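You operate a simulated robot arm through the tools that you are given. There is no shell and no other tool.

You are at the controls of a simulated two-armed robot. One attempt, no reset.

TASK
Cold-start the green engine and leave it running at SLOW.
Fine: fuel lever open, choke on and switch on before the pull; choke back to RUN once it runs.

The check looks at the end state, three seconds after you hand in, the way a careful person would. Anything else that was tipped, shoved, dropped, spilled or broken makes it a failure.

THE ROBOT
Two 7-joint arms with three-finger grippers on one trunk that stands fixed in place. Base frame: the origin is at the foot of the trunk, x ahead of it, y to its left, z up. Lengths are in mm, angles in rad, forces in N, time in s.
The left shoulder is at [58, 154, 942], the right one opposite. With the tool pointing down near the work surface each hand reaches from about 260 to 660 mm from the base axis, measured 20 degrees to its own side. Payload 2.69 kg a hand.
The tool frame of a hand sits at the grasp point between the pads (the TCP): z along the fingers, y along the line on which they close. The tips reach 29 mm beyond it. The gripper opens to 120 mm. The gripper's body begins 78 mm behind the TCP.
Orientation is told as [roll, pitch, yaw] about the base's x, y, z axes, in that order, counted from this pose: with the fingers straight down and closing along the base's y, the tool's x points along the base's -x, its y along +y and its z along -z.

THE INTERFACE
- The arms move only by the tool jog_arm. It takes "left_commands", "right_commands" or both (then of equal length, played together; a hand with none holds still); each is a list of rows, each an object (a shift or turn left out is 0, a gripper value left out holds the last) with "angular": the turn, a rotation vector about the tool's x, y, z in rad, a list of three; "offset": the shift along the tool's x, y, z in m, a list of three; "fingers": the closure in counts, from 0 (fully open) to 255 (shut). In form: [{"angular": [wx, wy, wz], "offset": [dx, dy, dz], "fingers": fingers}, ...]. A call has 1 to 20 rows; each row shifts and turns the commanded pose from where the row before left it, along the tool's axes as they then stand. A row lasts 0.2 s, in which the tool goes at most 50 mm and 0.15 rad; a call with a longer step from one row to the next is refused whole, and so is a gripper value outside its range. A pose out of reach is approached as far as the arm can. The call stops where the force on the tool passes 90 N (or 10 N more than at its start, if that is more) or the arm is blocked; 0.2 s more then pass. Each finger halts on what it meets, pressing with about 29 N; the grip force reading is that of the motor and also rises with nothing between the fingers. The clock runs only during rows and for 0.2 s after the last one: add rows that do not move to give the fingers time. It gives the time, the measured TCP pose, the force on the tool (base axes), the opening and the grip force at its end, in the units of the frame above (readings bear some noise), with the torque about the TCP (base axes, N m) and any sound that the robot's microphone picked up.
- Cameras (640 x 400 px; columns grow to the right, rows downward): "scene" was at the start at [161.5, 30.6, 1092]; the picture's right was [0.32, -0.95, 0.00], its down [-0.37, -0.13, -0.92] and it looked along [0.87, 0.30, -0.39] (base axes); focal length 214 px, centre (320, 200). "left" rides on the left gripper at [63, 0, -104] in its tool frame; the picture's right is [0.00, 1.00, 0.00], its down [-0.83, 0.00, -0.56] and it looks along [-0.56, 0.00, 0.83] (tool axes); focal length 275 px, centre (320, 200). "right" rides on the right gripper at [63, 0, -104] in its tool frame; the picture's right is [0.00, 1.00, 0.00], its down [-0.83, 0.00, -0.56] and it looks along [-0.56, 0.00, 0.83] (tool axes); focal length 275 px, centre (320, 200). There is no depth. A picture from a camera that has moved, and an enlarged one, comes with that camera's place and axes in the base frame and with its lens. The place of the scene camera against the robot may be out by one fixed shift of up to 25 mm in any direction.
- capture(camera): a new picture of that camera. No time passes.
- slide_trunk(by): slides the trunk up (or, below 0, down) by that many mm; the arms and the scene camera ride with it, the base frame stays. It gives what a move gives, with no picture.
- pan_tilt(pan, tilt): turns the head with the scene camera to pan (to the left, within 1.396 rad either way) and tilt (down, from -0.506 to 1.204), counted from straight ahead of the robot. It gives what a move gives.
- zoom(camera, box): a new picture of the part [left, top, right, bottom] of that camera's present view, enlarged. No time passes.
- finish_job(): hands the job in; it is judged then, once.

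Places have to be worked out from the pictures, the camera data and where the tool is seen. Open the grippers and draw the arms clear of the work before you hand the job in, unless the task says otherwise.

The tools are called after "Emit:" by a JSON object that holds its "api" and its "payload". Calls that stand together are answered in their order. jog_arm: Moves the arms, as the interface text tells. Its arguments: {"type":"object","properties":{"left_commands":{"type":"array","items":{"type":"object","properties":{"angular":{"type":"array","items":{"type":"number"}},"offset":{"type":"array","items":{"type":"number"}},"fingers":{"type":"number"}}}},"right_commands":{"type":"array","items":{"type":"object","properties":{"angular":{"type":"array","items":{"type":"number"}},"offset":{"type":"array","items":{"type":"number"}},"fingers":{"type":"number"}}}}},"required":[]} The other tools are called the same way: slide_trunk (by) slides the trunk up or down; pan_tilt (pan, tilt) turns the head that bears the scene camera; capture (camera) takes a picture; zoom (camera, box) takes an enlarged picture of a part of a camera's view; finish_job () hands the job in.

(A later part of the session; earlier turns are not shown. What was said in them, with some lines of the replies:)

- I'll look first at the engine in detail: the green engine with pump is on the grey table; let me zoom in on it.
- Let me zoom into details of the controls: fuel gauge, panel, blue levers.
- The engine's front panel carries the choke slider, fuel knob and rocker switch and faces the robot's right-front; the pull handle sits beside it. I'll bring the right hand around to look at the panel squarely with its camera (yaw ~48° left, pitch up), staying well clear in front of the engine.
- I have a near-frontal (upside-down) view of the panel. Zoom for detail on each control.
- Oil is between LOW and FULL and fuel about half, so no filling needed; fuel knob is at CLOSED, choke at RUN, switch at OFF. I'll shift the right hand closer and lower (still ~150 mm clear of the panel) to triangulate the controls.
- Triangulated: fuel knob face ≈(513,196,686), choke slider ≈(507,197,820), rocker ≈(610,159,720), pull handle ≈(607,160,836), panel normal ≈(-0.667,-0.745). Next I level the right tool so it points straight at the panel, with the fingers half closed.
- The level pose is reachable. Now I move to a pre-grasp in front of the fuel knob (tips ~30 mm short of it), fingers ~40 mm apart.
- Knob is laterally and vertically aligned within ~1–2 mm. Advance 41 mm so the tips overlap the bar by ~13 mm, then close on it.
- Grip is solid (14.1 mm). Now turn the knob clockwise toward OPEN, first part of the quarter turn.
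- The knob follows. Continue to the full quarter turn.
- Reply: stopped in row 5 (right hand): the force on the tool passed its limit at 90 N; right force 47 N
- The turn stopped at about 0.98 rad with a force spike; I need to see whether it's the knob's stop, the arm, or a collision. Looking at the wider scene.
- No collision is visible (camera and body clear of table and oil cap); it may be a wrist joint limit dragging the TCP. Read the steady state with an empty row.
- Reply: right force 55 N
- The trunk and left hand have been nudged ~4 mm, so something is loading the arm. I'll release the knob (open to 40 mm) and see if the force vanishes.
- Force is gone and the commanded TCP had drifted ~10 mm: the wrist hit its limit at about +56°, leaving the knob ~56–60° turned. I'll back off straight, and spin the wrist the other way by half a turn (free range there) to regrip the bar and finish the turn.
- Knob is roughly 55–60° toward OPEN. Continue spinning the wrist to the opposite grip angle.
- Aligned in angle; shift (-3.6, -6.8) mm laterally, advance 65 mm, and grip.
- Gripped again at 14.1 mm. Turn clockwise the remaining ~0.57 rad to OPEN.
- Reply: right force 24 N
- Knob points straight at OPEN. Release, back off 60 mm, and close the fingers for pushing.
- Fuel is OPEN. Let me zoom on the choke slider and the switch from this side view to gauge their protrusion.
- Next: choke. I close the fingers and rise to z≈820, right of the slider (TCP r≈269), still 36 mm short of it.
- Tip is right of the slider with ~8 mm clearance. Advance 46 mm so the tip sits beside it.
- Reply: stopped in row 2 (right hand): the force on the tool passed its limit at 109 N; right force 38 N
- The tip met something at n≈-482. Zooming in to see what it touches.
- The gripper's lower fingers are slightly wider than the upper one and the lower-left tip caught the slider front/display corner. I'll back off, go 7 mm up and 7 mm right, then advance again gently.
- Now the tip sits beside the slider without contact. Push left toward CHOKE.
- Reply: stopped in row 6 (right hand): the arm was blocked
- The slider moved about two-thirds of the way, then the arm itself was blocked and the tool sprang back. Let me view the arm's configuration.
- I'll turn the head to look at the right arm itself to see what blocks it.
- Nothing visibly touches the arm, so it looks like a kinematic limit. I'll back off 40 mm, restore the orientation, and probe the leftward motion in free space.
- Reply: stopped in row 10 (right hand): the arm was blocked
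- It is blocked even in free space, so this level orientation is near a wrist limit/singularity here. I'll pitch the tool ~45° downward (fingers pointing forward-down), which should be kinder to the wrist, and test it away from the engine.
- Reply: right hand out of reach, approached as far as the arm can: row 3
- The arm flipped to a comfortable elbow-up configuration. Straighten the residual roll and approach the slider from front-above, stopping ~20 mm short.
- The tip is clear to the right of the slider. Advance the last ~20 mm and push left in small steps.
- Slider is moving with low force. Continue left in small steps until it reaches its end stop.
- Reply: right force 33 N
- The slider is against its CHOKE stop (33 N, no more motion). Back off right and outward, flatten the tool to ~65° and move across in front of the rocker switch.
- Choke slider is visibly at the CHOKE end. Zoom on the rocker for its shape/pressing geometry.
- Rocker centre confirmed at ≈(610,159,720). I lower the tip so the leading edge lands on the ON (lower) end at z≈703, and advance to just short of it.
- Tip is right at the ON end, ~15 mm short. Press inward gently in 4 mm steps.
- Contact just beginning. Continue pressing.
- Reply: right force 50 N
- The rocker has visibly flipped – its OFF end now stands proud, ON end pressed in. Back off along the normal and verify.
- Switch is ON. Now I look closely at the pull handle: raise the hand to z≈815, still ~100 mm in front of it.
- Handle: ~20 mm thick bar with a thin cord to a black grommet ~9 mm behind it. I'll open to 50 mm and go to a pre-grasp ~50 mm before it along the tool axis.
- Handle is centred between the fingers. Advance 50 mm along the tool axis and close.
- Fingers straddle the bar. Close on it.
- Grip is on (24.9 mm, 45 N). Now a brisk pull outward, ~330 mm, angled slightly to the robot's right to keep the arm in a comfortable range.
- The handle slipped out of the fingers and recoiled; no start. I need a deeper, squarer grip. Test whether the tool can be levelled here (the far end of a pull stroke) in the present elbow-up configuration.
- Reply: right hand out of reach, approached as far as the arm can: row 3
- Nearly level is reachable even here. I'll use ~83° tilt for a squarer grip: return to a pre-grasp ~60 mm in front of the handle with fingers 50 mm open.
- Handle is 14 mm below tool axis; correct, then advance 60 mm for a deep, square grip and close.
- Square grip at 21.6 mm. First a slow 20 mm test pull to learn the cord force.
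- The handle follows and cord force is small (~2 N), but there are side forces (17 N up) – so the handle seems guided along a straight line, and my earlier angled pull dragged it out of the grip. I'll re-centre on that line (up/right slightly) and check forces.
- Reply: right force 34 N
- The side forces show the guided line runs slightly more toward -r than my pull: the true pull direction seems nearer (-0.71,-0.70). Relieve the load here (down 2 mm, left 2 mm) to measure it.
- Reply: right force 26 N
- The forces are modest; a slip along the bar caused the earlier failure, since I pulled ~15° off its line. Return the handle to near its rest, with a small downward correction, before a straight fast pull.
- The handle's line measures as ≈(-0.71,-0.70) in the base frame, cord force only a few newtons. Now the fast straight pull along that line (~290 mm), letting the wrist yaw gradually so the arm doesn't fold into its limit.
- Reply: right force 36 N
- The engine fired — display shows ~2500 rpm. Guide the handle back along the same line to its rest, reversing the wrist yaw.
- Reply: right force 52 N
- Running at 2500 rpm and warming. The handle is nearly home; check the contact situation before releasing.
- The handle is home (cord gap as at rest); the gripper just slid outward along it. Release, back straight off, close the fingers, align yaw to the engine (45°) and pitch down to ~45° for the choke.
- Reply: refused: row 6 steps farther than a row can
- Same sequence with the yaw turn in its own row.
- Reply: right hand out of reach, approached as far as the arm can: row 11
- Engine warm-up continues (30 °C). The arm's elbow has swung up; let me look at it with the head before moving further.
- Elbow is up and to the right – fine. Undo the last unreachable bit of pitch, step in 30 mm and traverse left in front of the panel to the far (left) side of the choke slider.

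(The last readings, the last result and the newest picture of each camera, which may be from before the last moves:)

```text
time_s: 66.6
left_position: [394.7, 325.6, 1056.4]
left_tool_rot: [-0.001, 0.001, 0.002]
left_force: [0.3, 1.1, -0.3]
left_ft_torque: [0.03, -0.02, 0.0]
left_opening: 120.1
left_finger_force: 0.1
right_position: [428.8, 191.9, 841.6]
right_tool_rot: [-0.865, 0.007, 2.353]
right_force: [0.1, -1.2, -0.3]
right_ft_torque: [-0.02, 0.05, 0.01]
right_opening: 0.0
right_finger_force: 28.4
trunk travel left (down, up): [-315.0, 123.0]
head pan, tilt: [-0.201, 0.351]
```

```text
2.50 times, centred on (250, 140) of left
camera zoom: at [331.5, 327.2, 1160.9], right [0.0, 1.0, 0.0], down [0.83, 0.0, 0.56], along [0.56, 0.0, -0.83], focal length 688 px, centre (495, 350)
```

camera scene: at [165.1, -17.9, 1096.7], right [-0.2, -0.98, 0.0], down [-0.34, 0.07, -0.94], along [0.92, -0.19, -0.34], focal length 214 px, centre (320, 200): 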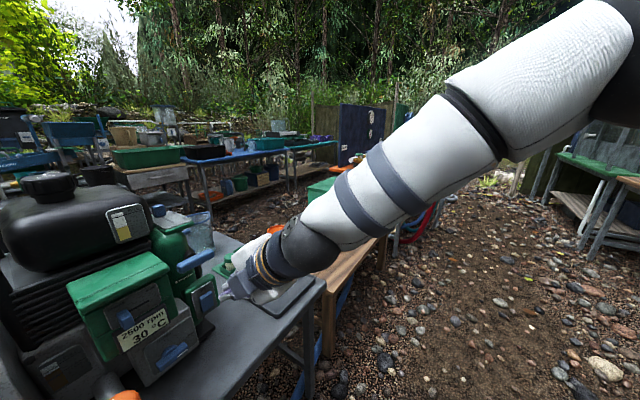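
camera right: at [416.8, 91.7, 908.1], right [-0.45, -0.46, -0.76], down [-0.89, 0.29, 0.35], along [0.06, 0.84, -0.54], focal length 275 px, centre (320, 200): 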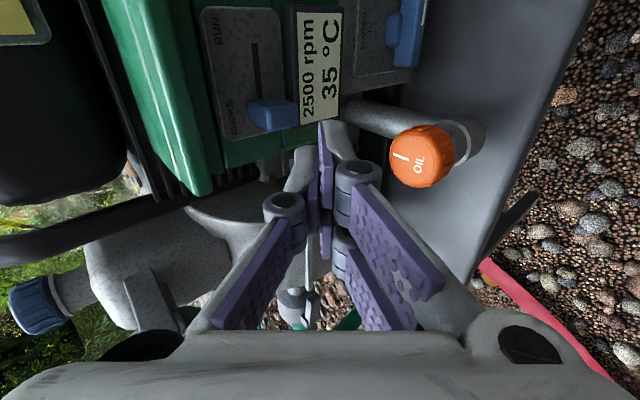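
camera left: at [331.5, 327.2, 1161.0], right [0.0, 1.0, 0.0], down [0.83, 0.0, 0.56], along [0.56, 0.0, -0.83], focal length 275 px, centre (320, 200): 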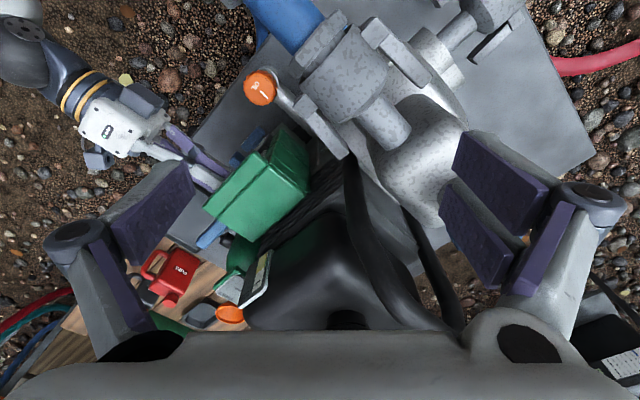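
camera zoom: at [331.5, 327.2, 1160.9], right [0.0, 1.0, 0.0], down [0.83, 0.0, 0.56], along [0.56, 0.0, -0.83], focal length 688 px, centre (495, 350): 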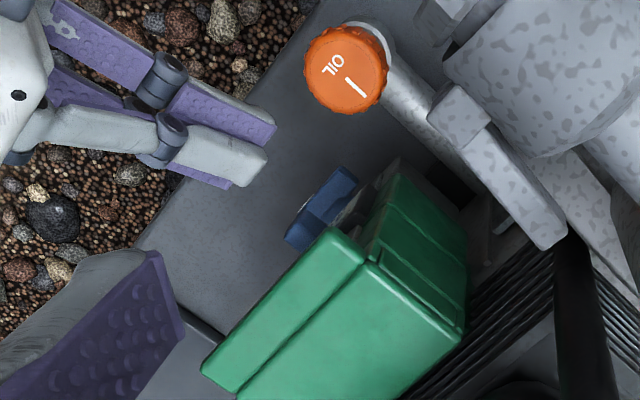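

Slider's front ≈(484,218,822), the tool is left-front of it. Shift 14 mm further left, then advance ~43 mm to bring the tip beside its left side.

Emit:
{"api": "jog_arm", "payload": {"right_commands": [{"offset": [-0.0145, 0, 0]}, {"offset": [0, -0.0083, 0.0116]}, {"offset": [0, -0.0083, 0.0116]}, {}]}}

Emit:
{"api": "capture", "payload": {"camera": "right"}}

Emit:
{"api": "zoom", "payload": {"camera": "left", "box": [200, 90, 320, 200]}}

```text
time_s: 67.6
left_position: [393.2, 324.7, 1056.7]
left_tool_rot: [0.0, -0.001, 0.0]
left_force: [-0.3, 0.6, 0.3]
left_ft_torque: [-0.03, 0.01, 0.02]
left_opening: 120.0
left_finger_force: 0.1
right_position: [436.9, 223.5, 839.8]
right_tool_rot: [-0.866, 0.006, 2.354]
right_force: [0.4, 0.3, -1.3]
right_ft_torque: [-0.01, 0.01, -0.01]
right_opening: 0.1
right_finger_force: 28.9
trunk travel left (down, up): [-315.0, 123.0]
head pan, tilt: [-0.201, 0.351]
```

```text
taken
camera right: at [425.8, 123.9, 907.0], right [-0.45, -0.46, -0.76], down [-0.89, 0.29, 0.35], along [0.06, 0.84, -0.54], focal length 275 px, centre (320, 200)
```

right: 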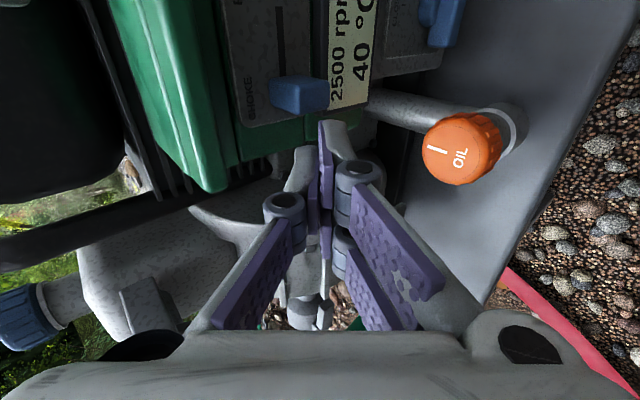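

```text
3.64 times, centred on (260, 145) of left
camera zoom: at [331.4, 327.2, 1161.0], right [0.0, 1.0, 0.0], down [0.83, 0.0, 0.56], along [0.56, 0.0, -0.83], focal length 1001 px, centre (538, 400)
```

zoom: 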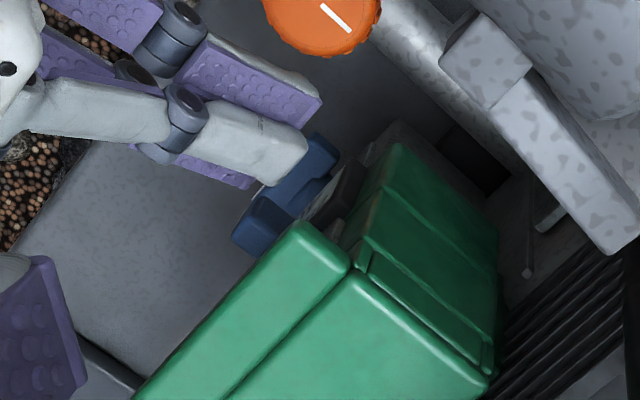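

Advance the last 15 mm, then push right toward RUN in small steps.

Emit:
{"api": "jog_arm", "payload": {"right_commands": [{"offset": [0, -0.0048, 0.0056]}, {"offset": [0, -0.0047, 0.0056]}, {"offset": [0.006, 0, 0]}, {"offset": [0.006, 0, 0]}, {"offset": [0.006, 0, 0]}, {"offset": [0.006, 0, 0]}, {}]}}

Emit:
{"api": "capture", "payload": {"camera": "right"}}

Emit:
{"api": "zoom", "payload": {"camera": "left", "box": [200, 90, 320, 200]}}

```text
time_s: 69.2
left_position: [394.0, 327.1, 1055.7]
left_tool_rot: [-0.002, 0.0, 0.001]
left_force: [-0.3, -0.2, -1.2]
left_ft_torque: [0.0, 0.01, 0.0]
left_opening: 120.3
left_finger_force: 0.1
right_position: [465.1, 216.7, 838.7]
right_tool_rot: [-0.873, 0.005, 2.351]
right_force: [-0.7, -0.5, 0.1]
right_ft_torque: [0.01, -0.02, 0.02]
right_opening: 0.1
right_finger_force: 28.7
trunk travel left (down, up): [-315.0, 123.0]
head pan, tilt: [-0.201, 0.351]
```

```text
taken
camera right: at [452.3, 117.2, 905.7], right [-0.45, -0.46, -0.77], down [-0.89, 0.29, 0.35], along [0.06, 0.84, -0.54], focal length 275 px, centre (320, 200)
```

right: 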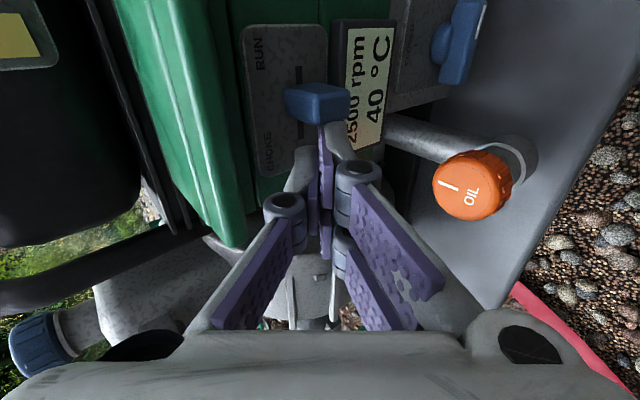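

```text
3.64 times, centred on (260, 145) of left
camera zoom: at [331.5, 327.1, 1161.0], right [0.0, 1.0, 0.0], down [0.83, 0.0, 0.56], along [0.56, 0.0, -0.83], focal length 1001 px, centre (538, 400)
```

zoom: 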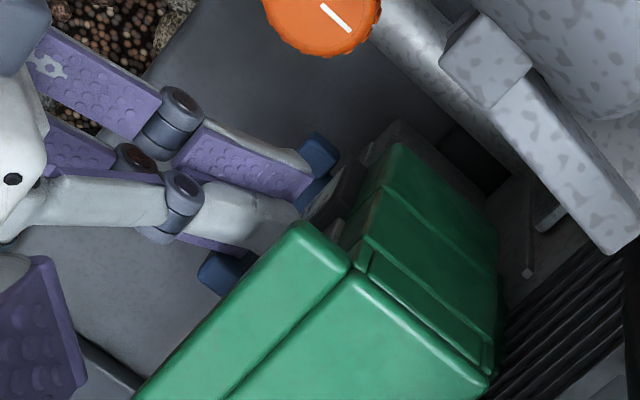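

Slider is about halfway to RUN. Continue right to its stop.

Emit:
{"api": "jog_arm", "payload": {"right_commands": [{"offset": [0.004, 0, 0]}, {"offset": [0.004, 0, 0]}, {"offset": [0.003, 0, 0]}, {}]}}

Emit:
{"api": "capture", "payload": {"camera": "right"}}

Emit:
{"api": "zoom", "payload": {"camera": "right", "box": [220, 10, 420, 180]}}

```text
time_s: 70.2
left_position: [393.9, 324.0, 1055.6]
left_tool_rot: [0.0, 0.0, 0.002]
left_force: [0.3, -0.1, 0.5]
left_ft_torque: [-0.01, 0.01, -0.01]
left_opening: 119.9
left_finger_force: 0.0
right_position: [471.0, 208.9, 838.1]
right_tool_rot: [-0.871, 0.005, 2.355]
right_force: [0.5, -0.7, 0.3]
right_ft_torque: [-0.02, 0.01, -0.03]
right_opening: 0.1
right_finger_force: 28.4
trunk travel left (down, up): [-315.0, 123.0]
head pan, tilt: [-0.201, 0.351]
```

```text
taken
camera right: at [459.2, 109.0, 906.1], right [-0.45, -0.46, -0.77], down [-0.89, 0.29, 0.35], along [0.06, 0.84, -0.54], focal length 275 px, centre (320, 200)
```

right: 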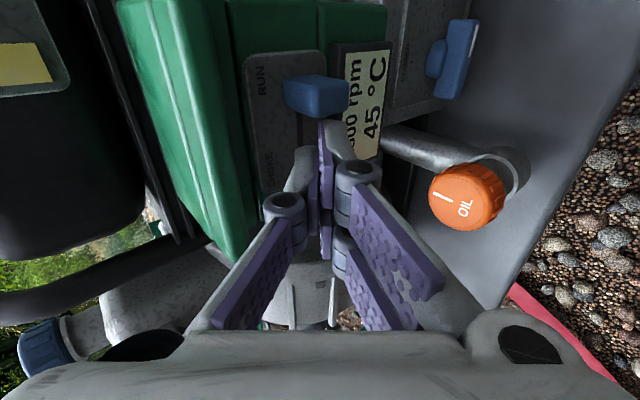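

```text
2.35 times, centred on (320, 95) of right
camera zoom: at [459.2, 109.0, 906.1], right [-0.45, -0.46, -0.77], down [-0.89, 0.29, 0.35], along [0.06, 0.84, -0.54], focal length 648 px, centre (320, 447)
```

zoom: 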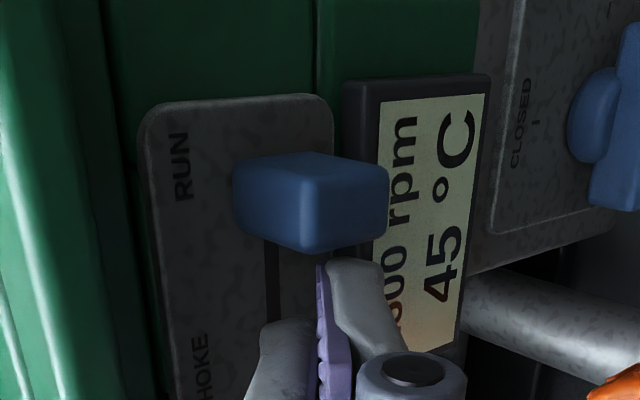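

Nearly at RUN; no end-stop force yet. Continue a few mm at a time.

Emit:
{"api": "jog_arm", "payload": {"right_commands": [{"offset": [0.003, 0, 0]}, {"offset": [0.003, 0, 0]}, {}]}}

Emit:
{"api": "zoom", "payload": {"camera": "right", "box": [220, 10, 420, 180]}}

```text
time_s: 71.0
left_position: [395.1, 327.0, 1055.8]
left_tool_rot: [-0.001, 0.001, 0.003]
left_force: [0.7, 0.5, 0.6]
left_ft_torque: [-0.02, -0.01, 0.03]
left_opening: 119.9
left_finger_force: 0.1
right_position: [474.3, 205.1, 837.8]
right_tool_rot: [-0.87, 0.005, 2.356]
right_force: [-9.6, 6.2, -1.5]
right_ft_torque: [0.13, 0.15, 0.12]
right_opening: 0.2
right_finger_force: 28.9
trunk travel left (down, up): [-315.0, 123.0]
head pan, tilt: [-0.201, 0.351]
```

```text
2.35 times, centred on (320, 95) of right
camera zoom: at [463.0, 106.2, 906.0], right [-0.45, -0.46, -0.76], down [-0.89, 0.29, 0.35], along [0.06, 0.84, -0.54], focal length 648 px, centre (320, 447)
```

zoom: 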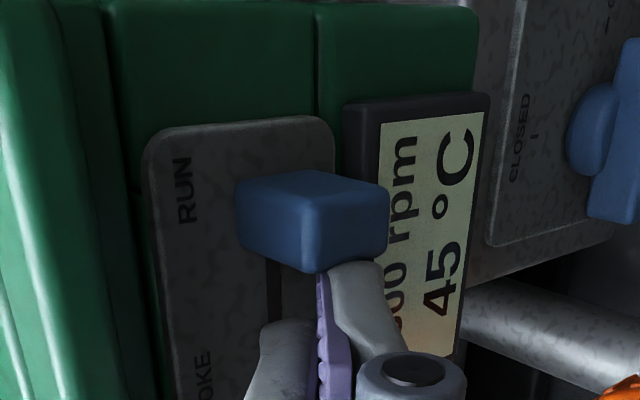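

Emit:
{"api": "jog_arm", "payload": {"right_commands": [{"offset": [0.003, 0, 0]}, {}]}}

Emit:
{"api": "zoom", "payload": {"camera": "right", "box": [220, 10, 420, 180]}}

```text
time_s: 71.6
left_position: [392.4, 327.2, 1055.7]
left_tool_rot: [-0.001, -0.002, 0.001]
left_force: [0.7, -0.4, 0.2]
left_ft_torque: [0.03, -0.01, 0.02]
left_opening: 119.6
left_finger_force: 0.1
right_position: [476.1, 205.9, 838.7]
right_tool_rot: [-0.87, 0.006, 2.358]
right_force: [-21.7, 13.4, 0.4]
right_ft_torque: [0.23, 0.37, 0.25]
right_opening: 0.0
right_finger_force: 28.6
trunk travel left (down, up): [-315.0, 123.0]
head pan, tilt: [-0.201, 0.351]
```

```text
2.35 times, centred on (320, 95) of right
camera zoom: at [463.8, 105.6, 906.1], right [-0.45, -0.46, -0.76], down [-0.89, 0.29, 0.35], along [0.06, 0.84, -0.54], focal length 648 px, centre (320, 447)
```

zoom: 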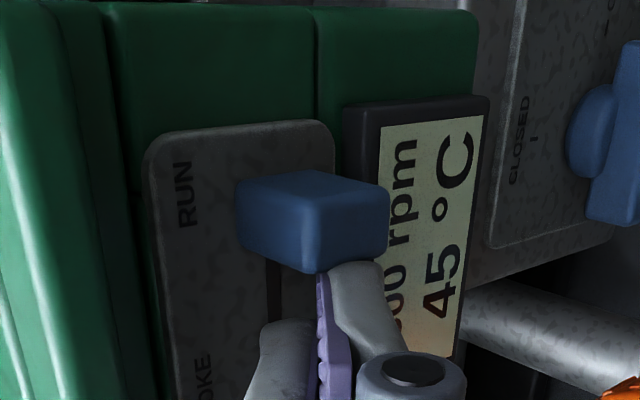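

Slider is hard against the RUN stop. Back off left and outward, then check rpm and the throttle position.

Emit:
{"api": "jog_arm", "payload": {"right_commands": [{"offset": [-0.008, 0, 0]}, {"offset": [0, 0.0258, -0.0306]}, {"offset": [0, 0.0258, -0.0306]}, {}]}}

Emit:
{"api": "pan_tilt", "payload": {"pan": 0.33, "tilt": 0.403}}

Emit:
{"api": "capture", "payload": {"camera": "scene"}}

Emit:
{"api": "capture", "payload": {"camera": "right"}}

Emit:
{"api": "zoom", "payload": {"camera": "left", "box": [200, 220, 300, 320]}}

```text
time_s: 72.6
left_position: [395.6, 326.0, 1055.8]
left_tool_rot: [-0.002, 0.001, 0.003]
left_force: [-0.1, -0.1, 0.9]
left_ft_torque: [-0.04, -0.01, 0.01]
left_opening: 120.0
left_finger_force: 0.0
right_position: [415.0, 153.9, 840.8]
right_tool_rot: [-0.866, 0.009, 2.351]
right_force: [-0.1, 0.3, 0.2]
right_ft_torque: [0.03, -0.01, 0.01]
right_opening: 0.1
right_finger_force: 28.4
trunk travel left (down, up): [-315.0, 123.0]
head pan, tilt: [-0.201, 0.351]
```

```text
time_s: 73.5
left_position: [396.1, 325.7, 1055.5]
left_tool_rot: [-0.002, -0.001, 0.001]
left_force: [-0.4, -0.3, 0.7]
left_ft_torque: [0.02, 0.02, 0.0]
left_opening: 120.1
left_finger_force: 0.0
right_position: [416.0, 154.7, 841.4]
right_tool_rot: [-0.865, 0.008, 2.354]
right_force: [0.3, -1.8, 0.2]
right_ft_torque: [0.01, 0.01, -0.02]
right_opening: 0.1
right_finger_force: 28.6
trunk travel left (down, up): [-315.0, 123.0]
head pan, tilt: [0.33, 0.403]
```

```text
taken
camera scene: at [161.5, 30.6, 1091.9], right [0.32, -0.95, 0.0], down [-0.37, -0.13, -0.92], along [0.87, 0.3, -0.39], focal length 214 px, centre (320, 200)
```

scene: 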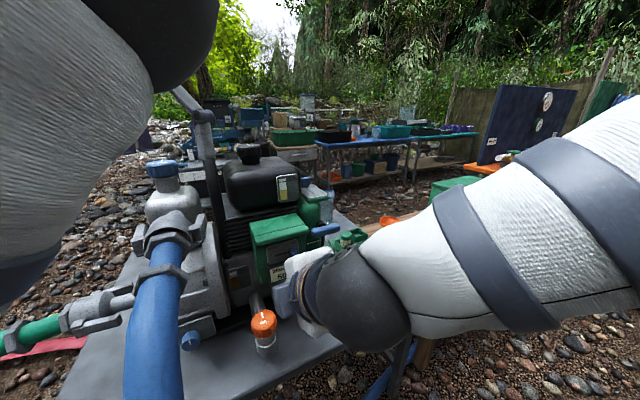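

```text
taken
camera right: at [404.6, 55.1, 909.0], right [-0.45, -0.46, -0.76], down [-0.89, 0.29, 0.35], along [0.06, 0.84, -0.54], focal length 275 px, centre (320, 200)
```

right: 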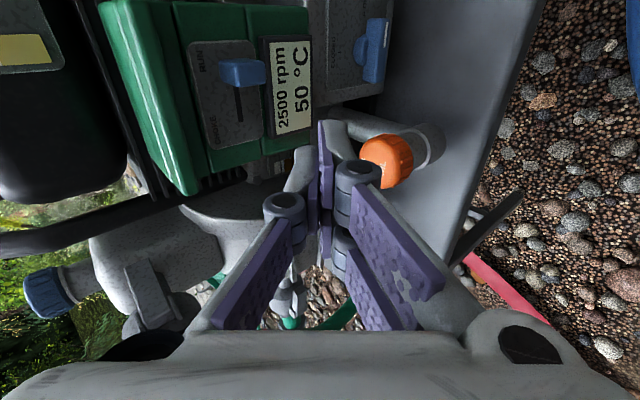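

```text
4.00 times, centred on (250, 270) of left
camera zoom: at [331.5, 327.2, 1160.9], right [0.0, 1.0, 0.0], down [0.83, 0.0, 0.56], along [0.56, 0.0, -0.83], focal length 1101 px, centre (600, -80)
```

zoom: 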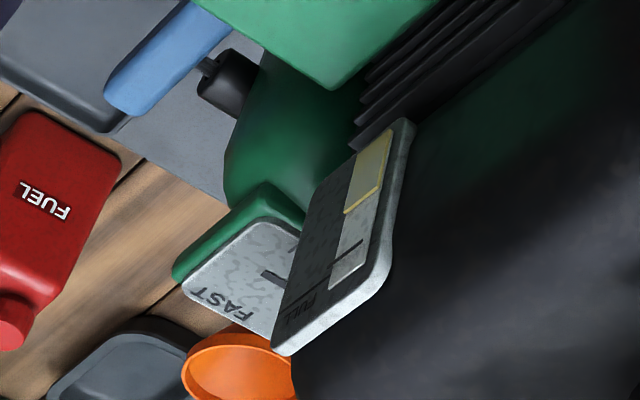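

Running on RUN at 2500 rpm, 50 °C. Now inspect the throttle plate to see whether its lever is at SLOW.

Emit:
{"api": "zoom", "payload": {"camera": "scene", "box": [285, 165, 345, 215]}}

Emit:
{"api": "zoom", "payload": {"camera": "scene", "box": [245, 205, 345, 315]}}

```text
8.00 times, centred on (315, 190) of scene
camera zoom: at [161.5, 30.6, 1091.9], right [0.32, -0.95, 0.0], down [-0.37, -0.13, -0.92], along [0.87, 0.3, -0.39], focal length 1716 px, centre (360, 280)
```

zoom: 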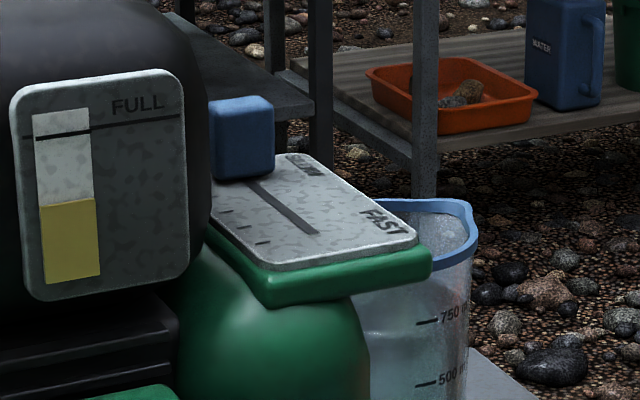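

```text
3.64 times, centred on (295, 260) of scene
camera zoom: at [161.5, 30.6, 1091.9], right [0.32, -0.95, 0.0], down [-0.37, -0.13, -0.92], along [0.87, 0.3, -0.39], focal length 780 px, centre (411, -18)
```

zoom: 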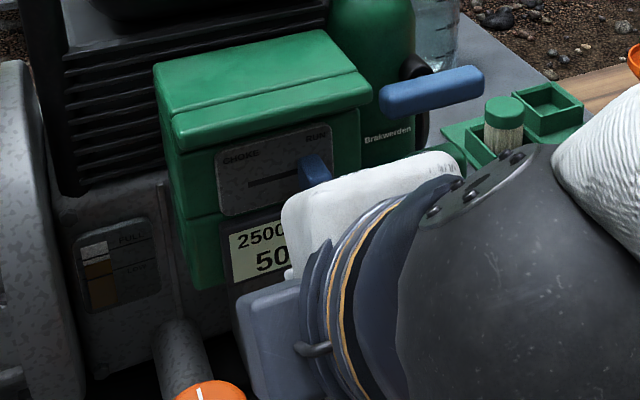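

The throttle lever (≈(688,238,926)) seems at the end away from FAST, but I want a clear view. Raise the right hand up and to the right to look down on the throttle plate.

Emit:
{"api": "jog_arm", "payload": {"right_commands": [{"offset": [0.02, -0.0336, -0.0292]}, {"offset": [0.031, -0.0306, -0.0132]}, {"offset": [0.031, -0.0306, -0.0132]}, {"offset": [0.031, -0.0306, -0.0132]}, {"offset": [0.042, -0.0236, 0]}, {}]}}

Emit:
{"api": "capture", "payload": {"camera": "right"}}

Emit:
{"api": "zoom", "payload": {"camera": "right", "box": [180, 40, 340, 170]}}

Emit:
{"api": "capture", "payload": {"camera": "scene"}}

```text
time_s: 74.9
left_position: [394.8, 326.2, 1055.6]
left_tool_rot: [-0.002, 0.001, 0.002]
left_force: [-0.1, 0.7, -0.1]
left_ft_torque: [0.0, -0.02, -0.03]
left_opening: 120.2
left_finger_force: 0.0
right_position: [521.5, 87.6, 857.0]
right_tool_rot: [-0.882, 0.002, 2.353]
right_force: [0.1, -0.2, -0.1]
right_ft_torque: [0.01, -0.03, -0.01]
right_opening: 0.2
right_finger_force: 28.8
right hand out of reach, approached as far as the arm can: row 1, 2, 3, 4, 5
trunk travel left (down, up): [-315.0, 123.0]
head pan, tilt: [0.33, 0.403]
```

```text
taken
camera right: at [510.8, -12.0, 923.3], right [-0.45, -0.45, -0.77], down [-0.89, 0.29, 0.35], along [0.06, 0.84, -0.53], focal length 275 px, centre (320, 200)
```

right: 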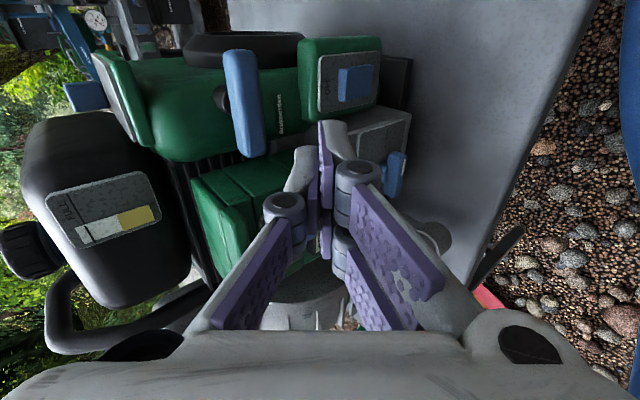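

```text
3.08 times, centred on (260, 105) of right
camera zoom: at [510.8, -12.0, 923.3], right [-0.45, -0.45, -0.77], down [-0.89, 0.29, 0.35], along [0.06, 0.84, -0.53], focal length 847 px, centre (505, 492)
```

zoom: 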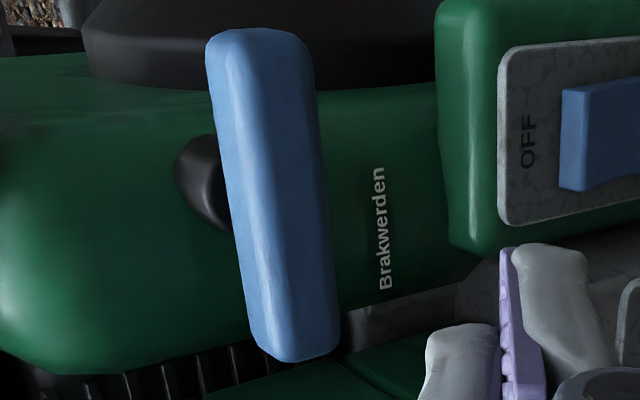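

```text
taken
camera scene: at [161.6, 30.6, 1091.9], right [0.32, -0.95, 0.0], down [-0.37, -0.13, -0.92], along [0.87, 0.3, -0.39], focal length 214 px, centre (320, 200)
```

scene: 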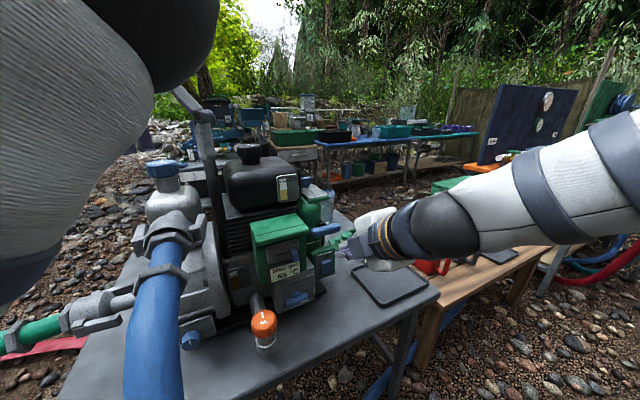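

The arm couldn't rise in this orientation. I'll bring the commanded pose back down a bit, then raise the trunk instead so the scene camera looks down on the throttle.

Emit:
{"api": "jog_arm", "payload": {"right_commands": [{"offset": [0, 0.03, 0.0255]}, {"offset": [0, 0.03, 0.0255]}, {"offset": [0, 0.03, 0.0255]}, {}]}}

Emit:
{"api": "slide_trunk", "payload": {"by": 120}}

Emit:
{"api": "capture", "payload": {"camera": "scene"}}

Emit:
{"api": "zoom", "payload": {"camera": "scene", "box": [270, 190, 350, 270]}}

```text
time_s: 75.9
left_position: [394.1, 325.8, 1055.5]
left_tool_rot: [-0.003, 0.0, 0.003]
left_force: [-0.6, -0.2, 0.0]
left_ft_torque: [0.01, 0.02, 0.02]
left_opening: 120.1
left_finger_force: 0.0
right_position: [532.3, 77.2, 751.8]
right_tool_rot: [-0.866, 0.007, 2.352]
right_force: [1.4, 0.0, 1.1]
right_ft_torque: [0.01, 0.02, 0.0]
right_opening: 0.0
right_finger_force: 28.4
trunk travel left (down, up): [-315.0, 123.0]
head pan, tilt: [0.33, 0.403]
```

```text
time_s: 77.4
left_position: [395.6, 325.4, 1174.8]
left_tool_rot: [-0.002, 0.003, 0.003]
left_force: [0.6, 0.6, -0.9]
left_ft_torque: [0.0, 0.06, -0.01]
left_opening: 120.1
left_finger_force: 0.0
right_position: [536.3, 77.7, 873.7]
right_tool_rot: [-0.866, 0.006, 2.351]
right_force: [-0.2, -0.4, -1.4]
right_ft_torque: [0.05, -0.03, 0.01]
right_opening: 0.0
right_finger_force: 28.7
trunk travel left (down, up): [-435.0, 3.0]
head pan, tilt: [0.33, 0.403]
```

```text
taken
camera scene: at [78.6, 30.7, 1228.4], right [0.32, -0.95, 0.0], down [-0.37, -0.13, -0.92], along [0.87, 0.3, -0.39], focal length 214 px, centre (320, 200)
```

scene: 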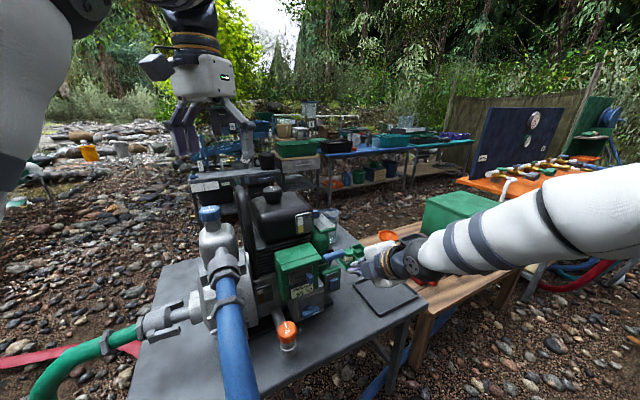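

```text
5.00 times, centred on (310, 230) of scene
camera zoom: at [78.6, 30.7, 1228.4], right [0.32, -0.95, 0.0], down [-0.37, -0.13, -0.92], along [0.87, 0.3, -0.39], focal length 1072 px, centre (370, 50)
```

zoom: 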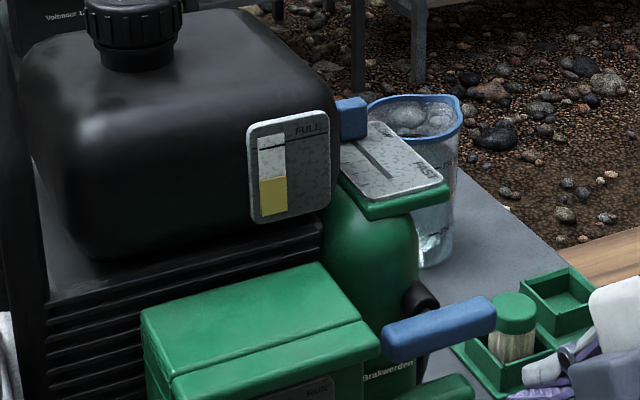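

Lever partly hidden by the tank gauge. I'll shift the left hand (free, high above) toward the right so its camera looks straight at the throttle plate.

Emit:
{"api": "jog_arm", "payload": {"left_commands": [{"offset": [-0.021, -0.036, 0.005]}, {"offset": [-0.021, -0.036, 0.005]}, {"offset": [-0.021, -0.036, 0.005]}, {"offset": [-0.021, -0.036, 0.005]}, {}]}}

Emit:
{"api": "capture", "payload": {"camera": "left"}}

Emit:
{"api": "zoom", "payload": {"camera": "left", "box": [290, 180, 430, 290]}}

```text
time_s: 78.6
left_position: [474.2, 180.9, 1157.9]
left_tool_rot: [-0.001, -0.004, 0.003]
left_force: [0.2, -0.2, 0.3]
left_ft_torque: [0.04, 0.0, -0.01]
left_opening: 120.0
left_finger_force: 0.1
right_position: [535.3, 77.6, 877.3]
right_tool_rot: [-0.866, 0.007, 2.353]
right_force: [-0.1, -0.2, 0.9]
right_ft_torque: [0.01, 0.02, 0.03]
right_opening: 0.2
right_finger_force: 28.1
trunk travel left (down, up): [-435.0, 3.0]
head pan, tilt: [0.33, 0.403]
```

```text
taken
camera left: at [411.7, 181.7, 1262.8], right [0.0, 1.0, 0.0], down [0.83, 0.0, 0.56], along [0.56, 0.0, -0.83], focal length 275 px, centre (320, 200)
```

left: 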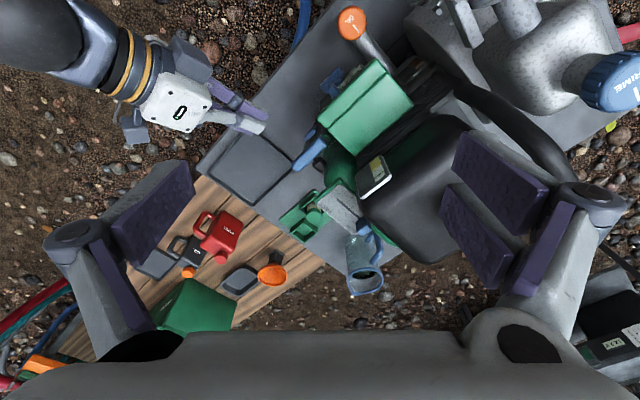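

```text
3.64 times, centred on (360, 235) of left
camera zoom: at [411.7, 181.7, 1262.8], right [0.0, 1.0, 0.0], down [0.83, 0.0, 0.56], along [0.56, 0.0, -0.83], focal length 1001 px, centre (174, 73)
```

zoom: 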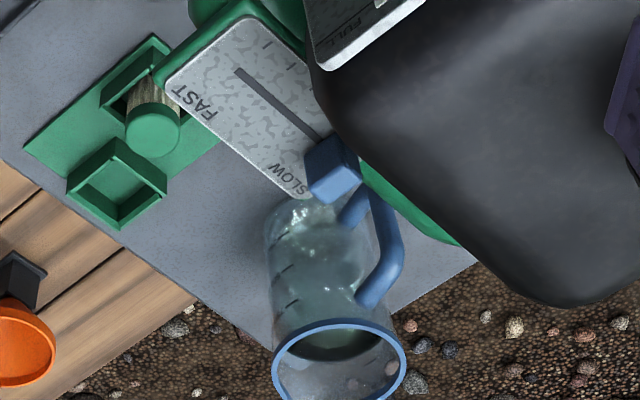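

Emit:
{"api": "zoom", "payload": {"camera": "left", "box": [325, 180, 385, 240]}}

Emit:
{"api": "zoom", "payload": {"camera": "left", "box": [270, 40, 430, 170]}}

Emit:
{"api": "zoom", "payload": {"camera": "scene", "box": [260, 235, 350, 320]}}

```text
6.67 times, centred on (355, 210) of left
camera zoom: at [411.7, 181.7, 1262.8], right [0.0, 1.0, 0.0], down [0.83, 0.0, 0.56], along [0.56, 0.0, -0.83], focal length 1835 px, centre (87, 133)
```

zoom: 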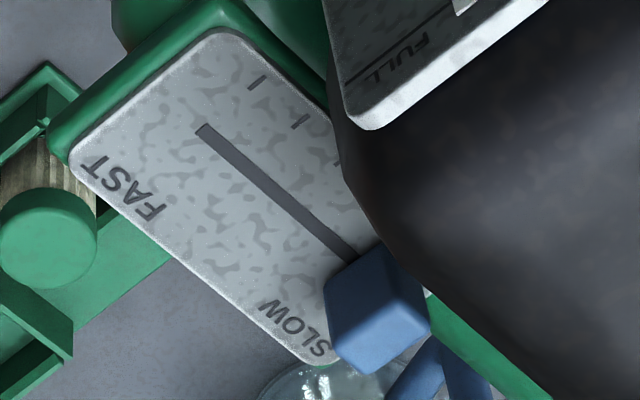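

```text
3.08 times, centred on (350, 105) of left
camera zoom: at [411.7, 181.7, 1262.8], right [0.0, 1.0, 0.0], down [0.83, 0.0, 0.56], along [0.56, 0.0, -0.83], focal length 847 px, centre (228, 492)
```

zoom: 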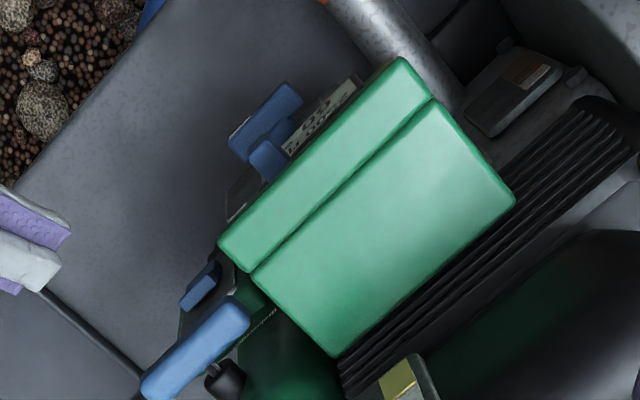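

```text
4.71 times, centred on (305, 278) of scene
camera zoom: at [77.2, 30.5, 1228.8], right [0.32, -0.95, 0.0], down [-0.37, -0.13, -0.92], along [0.87, 0.3, -0.39], focal length 1009 px, centre (391, -165)
```

zoom: 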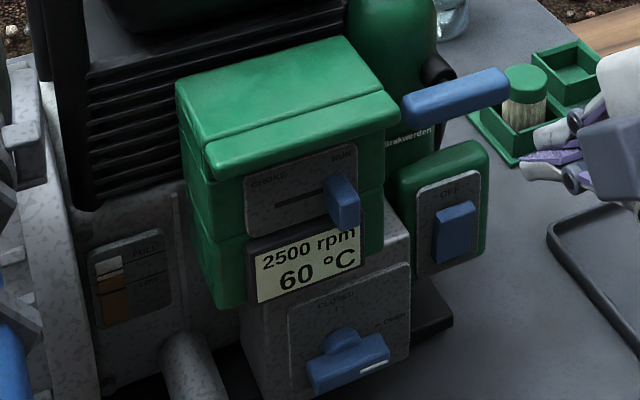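

Lever sits at the SLOW end of its slot, choke at RUN, switch ON, fuel OPEN, handle home, 2500 rpm. Now withdraw both hands clear and open the right gripper.

Emit:
{"api": "jog_arm", "payload": {"left_commands": [{"offset": [0.021, 0.036, -0.005]}, {"offset": [0.021, 0.036, -0.005]}, {"offset": [0.021, 0.036, -0.005]}, {"offset": [0.021, 0.036, -0.005]}, {"fingers": 0}], "right_commands": [{"offset": [0, 0.0259, -0.0305]}, {"offset": [0, 0.0259, -0.0305]}, {"offset": [0, 0.0259, -0.0305]}, {"offset": [0, 0.0259, -0.0305], "fingers": 0}, {}]}}

Emit:
{"api": "capture", "payload": {"camera": "scene"}}

Emit:
{"api": "zoom", "payload": {"camera": "scene", "box": [260, 210, 380, 320]}}

Emit:
{"api": "capture", "payload": {"camera": "right"}}

```text
time_s: 79.8
left_position: [392.8, 325.7, 1175.0]
left_tool_rot: [0.001, 0.002, 0.002]
left_force: [0.8, 0.7, -0.8]
left_ft_torque: [0.0, -0.01, 0.01]
left_opening: 120.2
left_finger_force: 0.1
right_position: [419.0, -37.4, 874.5]
right_tool_rot: [-0.866, 0.004, 2.352]
right_force: [-1.1, -0.7, 0.5]
right_ft_torque: [-0.02, 0.02, 0.02]
right_opening: 119.5
right_finger_force: 0.0
trunk travel left (down, up): [-435.0, 3.0]
head pan, tilt: [0.33, 0.403]
```

```text
taken
camera scene: at [78.5, 30.5, 1228.4], right [0.32, -0.95, 0.0], down [-0.37, -0.13, -0.92], along [0.87, 0.3, -0.39], focal length 214 px, centre (320, 200)
```

scene: 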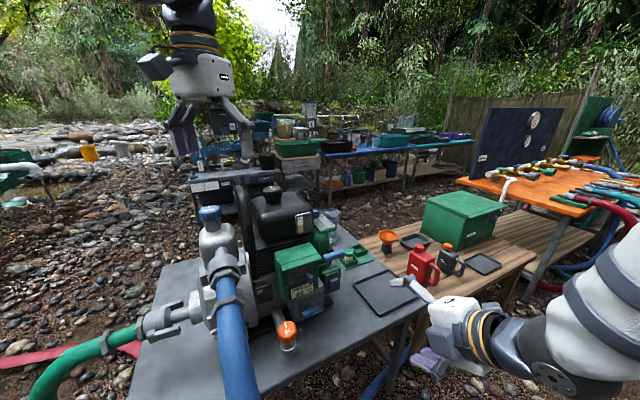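

```text
3.64 times, centred on (320, 265) of scene
camera zoom: at [78.5, 30.5, 1228.4], right [0.32, -0.95, 0.0], down [-0.37, -0.13, -0.92], along [0.87, 0.3, -0.39], focal length 780 px, centre (320, -36)
```

zoom: 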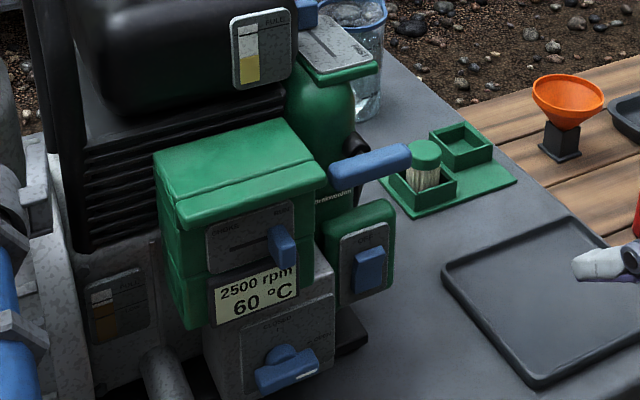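

```text
taken
camera right: at [408.3, -137.2, 942.9], right [-0.45, -0.46, -0.76], down [-0.89, 0.29, 0.35], along [0.06, 0.84, -0.54], focal length 275 px, centre (320, 200)
```

right: 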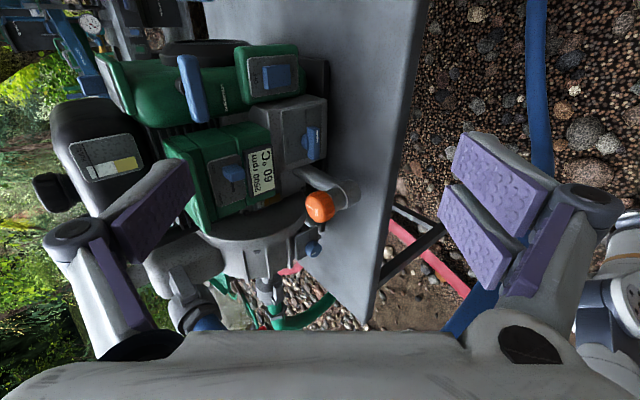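

Everything else is undisturbed and the hands are clear. One last close look at the choke, switch and fuel knob.

Emit:
{"api": "zoom", "payload": {"camera": "right", "box": [190, 30, 350, 220]}}

Emit:
{"api": "jog_arm", "payload": {"right_commands": [{}, {}, {}, {}, {}]}}

Emit:
{"api": "zoom", "payload": {"camera": "scene", "box": [280, 240, 350, 310]}}

```text
2.11 times, centred on (270, 125) of right
camera zoom: at [408.3, -137.2, 942.9], right [-0.45, -0.46, -0.76], down [-0.89, 0.29, 0.35], along [0.06, 0.84, -0.54], focal length 580 px, centre (425, 358)
```

zoom: 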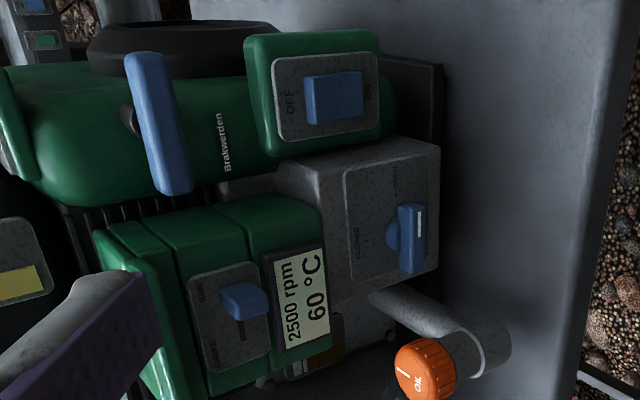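

```text
time_s: 81.0
left_position: [393.6, 325.8, 1175.6]
left_tool_rot: [0.0, 0.002, 0.0]
left_force: [-0.5, 0.2, -0.6]
left_ft_torque: [0.02, -0.02, 0.03]
left_opening: 120.1
left_finger_force: 0.1
right_position: [420.4, -37.0, 876.4]
right_tool_rot: [-0.865, 0.006, 2.353]
right_force: [0.0, 0.6, 0.0]
right_ft_torque: [-0.02, -0.04, -0.01]
right_opening: 120.2
right_finger_force: 0.2
trunk travel left (down, up): [-435.0, 3.0]
head pan, tilt: [0.33, 0.403]
```

```text
5.71 times, centred on (315, 275) of scene
camera zoom: at [78.0, 30.6, 1228.6], right [0.32, -0.95, 0.0], down [-0.37, -0.13, -0.92], along [0.87, 0.3, -0.39], focal length 1226 px, centre (349, -229)
```

zoom: 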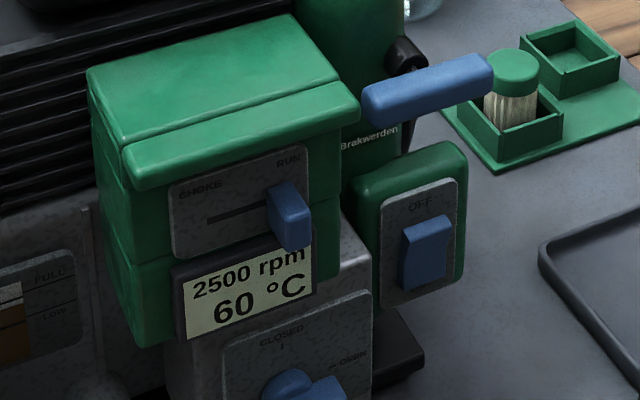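

The engine is running steadily at 2500 rpm and 60 °C. The fuel lever is open, the switch is on, the choke is at RUN and the throttle is at SLOW. The pull handle is back home and both hands are open and clear, so I'm handing in.

Emit:
{"api": "finish_job", "payload": {}}

```text
The job is handed in.
```

The green engine is running and I have handed the job in. The result of the check has not come back.

- **Engine:** it reads a steady 2500 rpm and has warmed to 60 °C.
- **Controls:** fuel lever open, switch on, choke back at RUN. The throttle lever was already at the SLOW end of its slot, so I left it there.
- **Start:** fuel, choke and switch were set before pulling. My first pull slipped off the handle without starting it. The second, straight along the cord, caught.
- **Clear-up:** the pull handle is back at its rest and both grippers are open and clear of the work. In the last pictures nothing else looked moved, tipped or spilled.

While setting the controls, the gripper twice passed the 90 N force limit: once while turning the fuel lever, and once when a fingertip caught the front of the choke slider or the edge of the display. I saw no damage from either.
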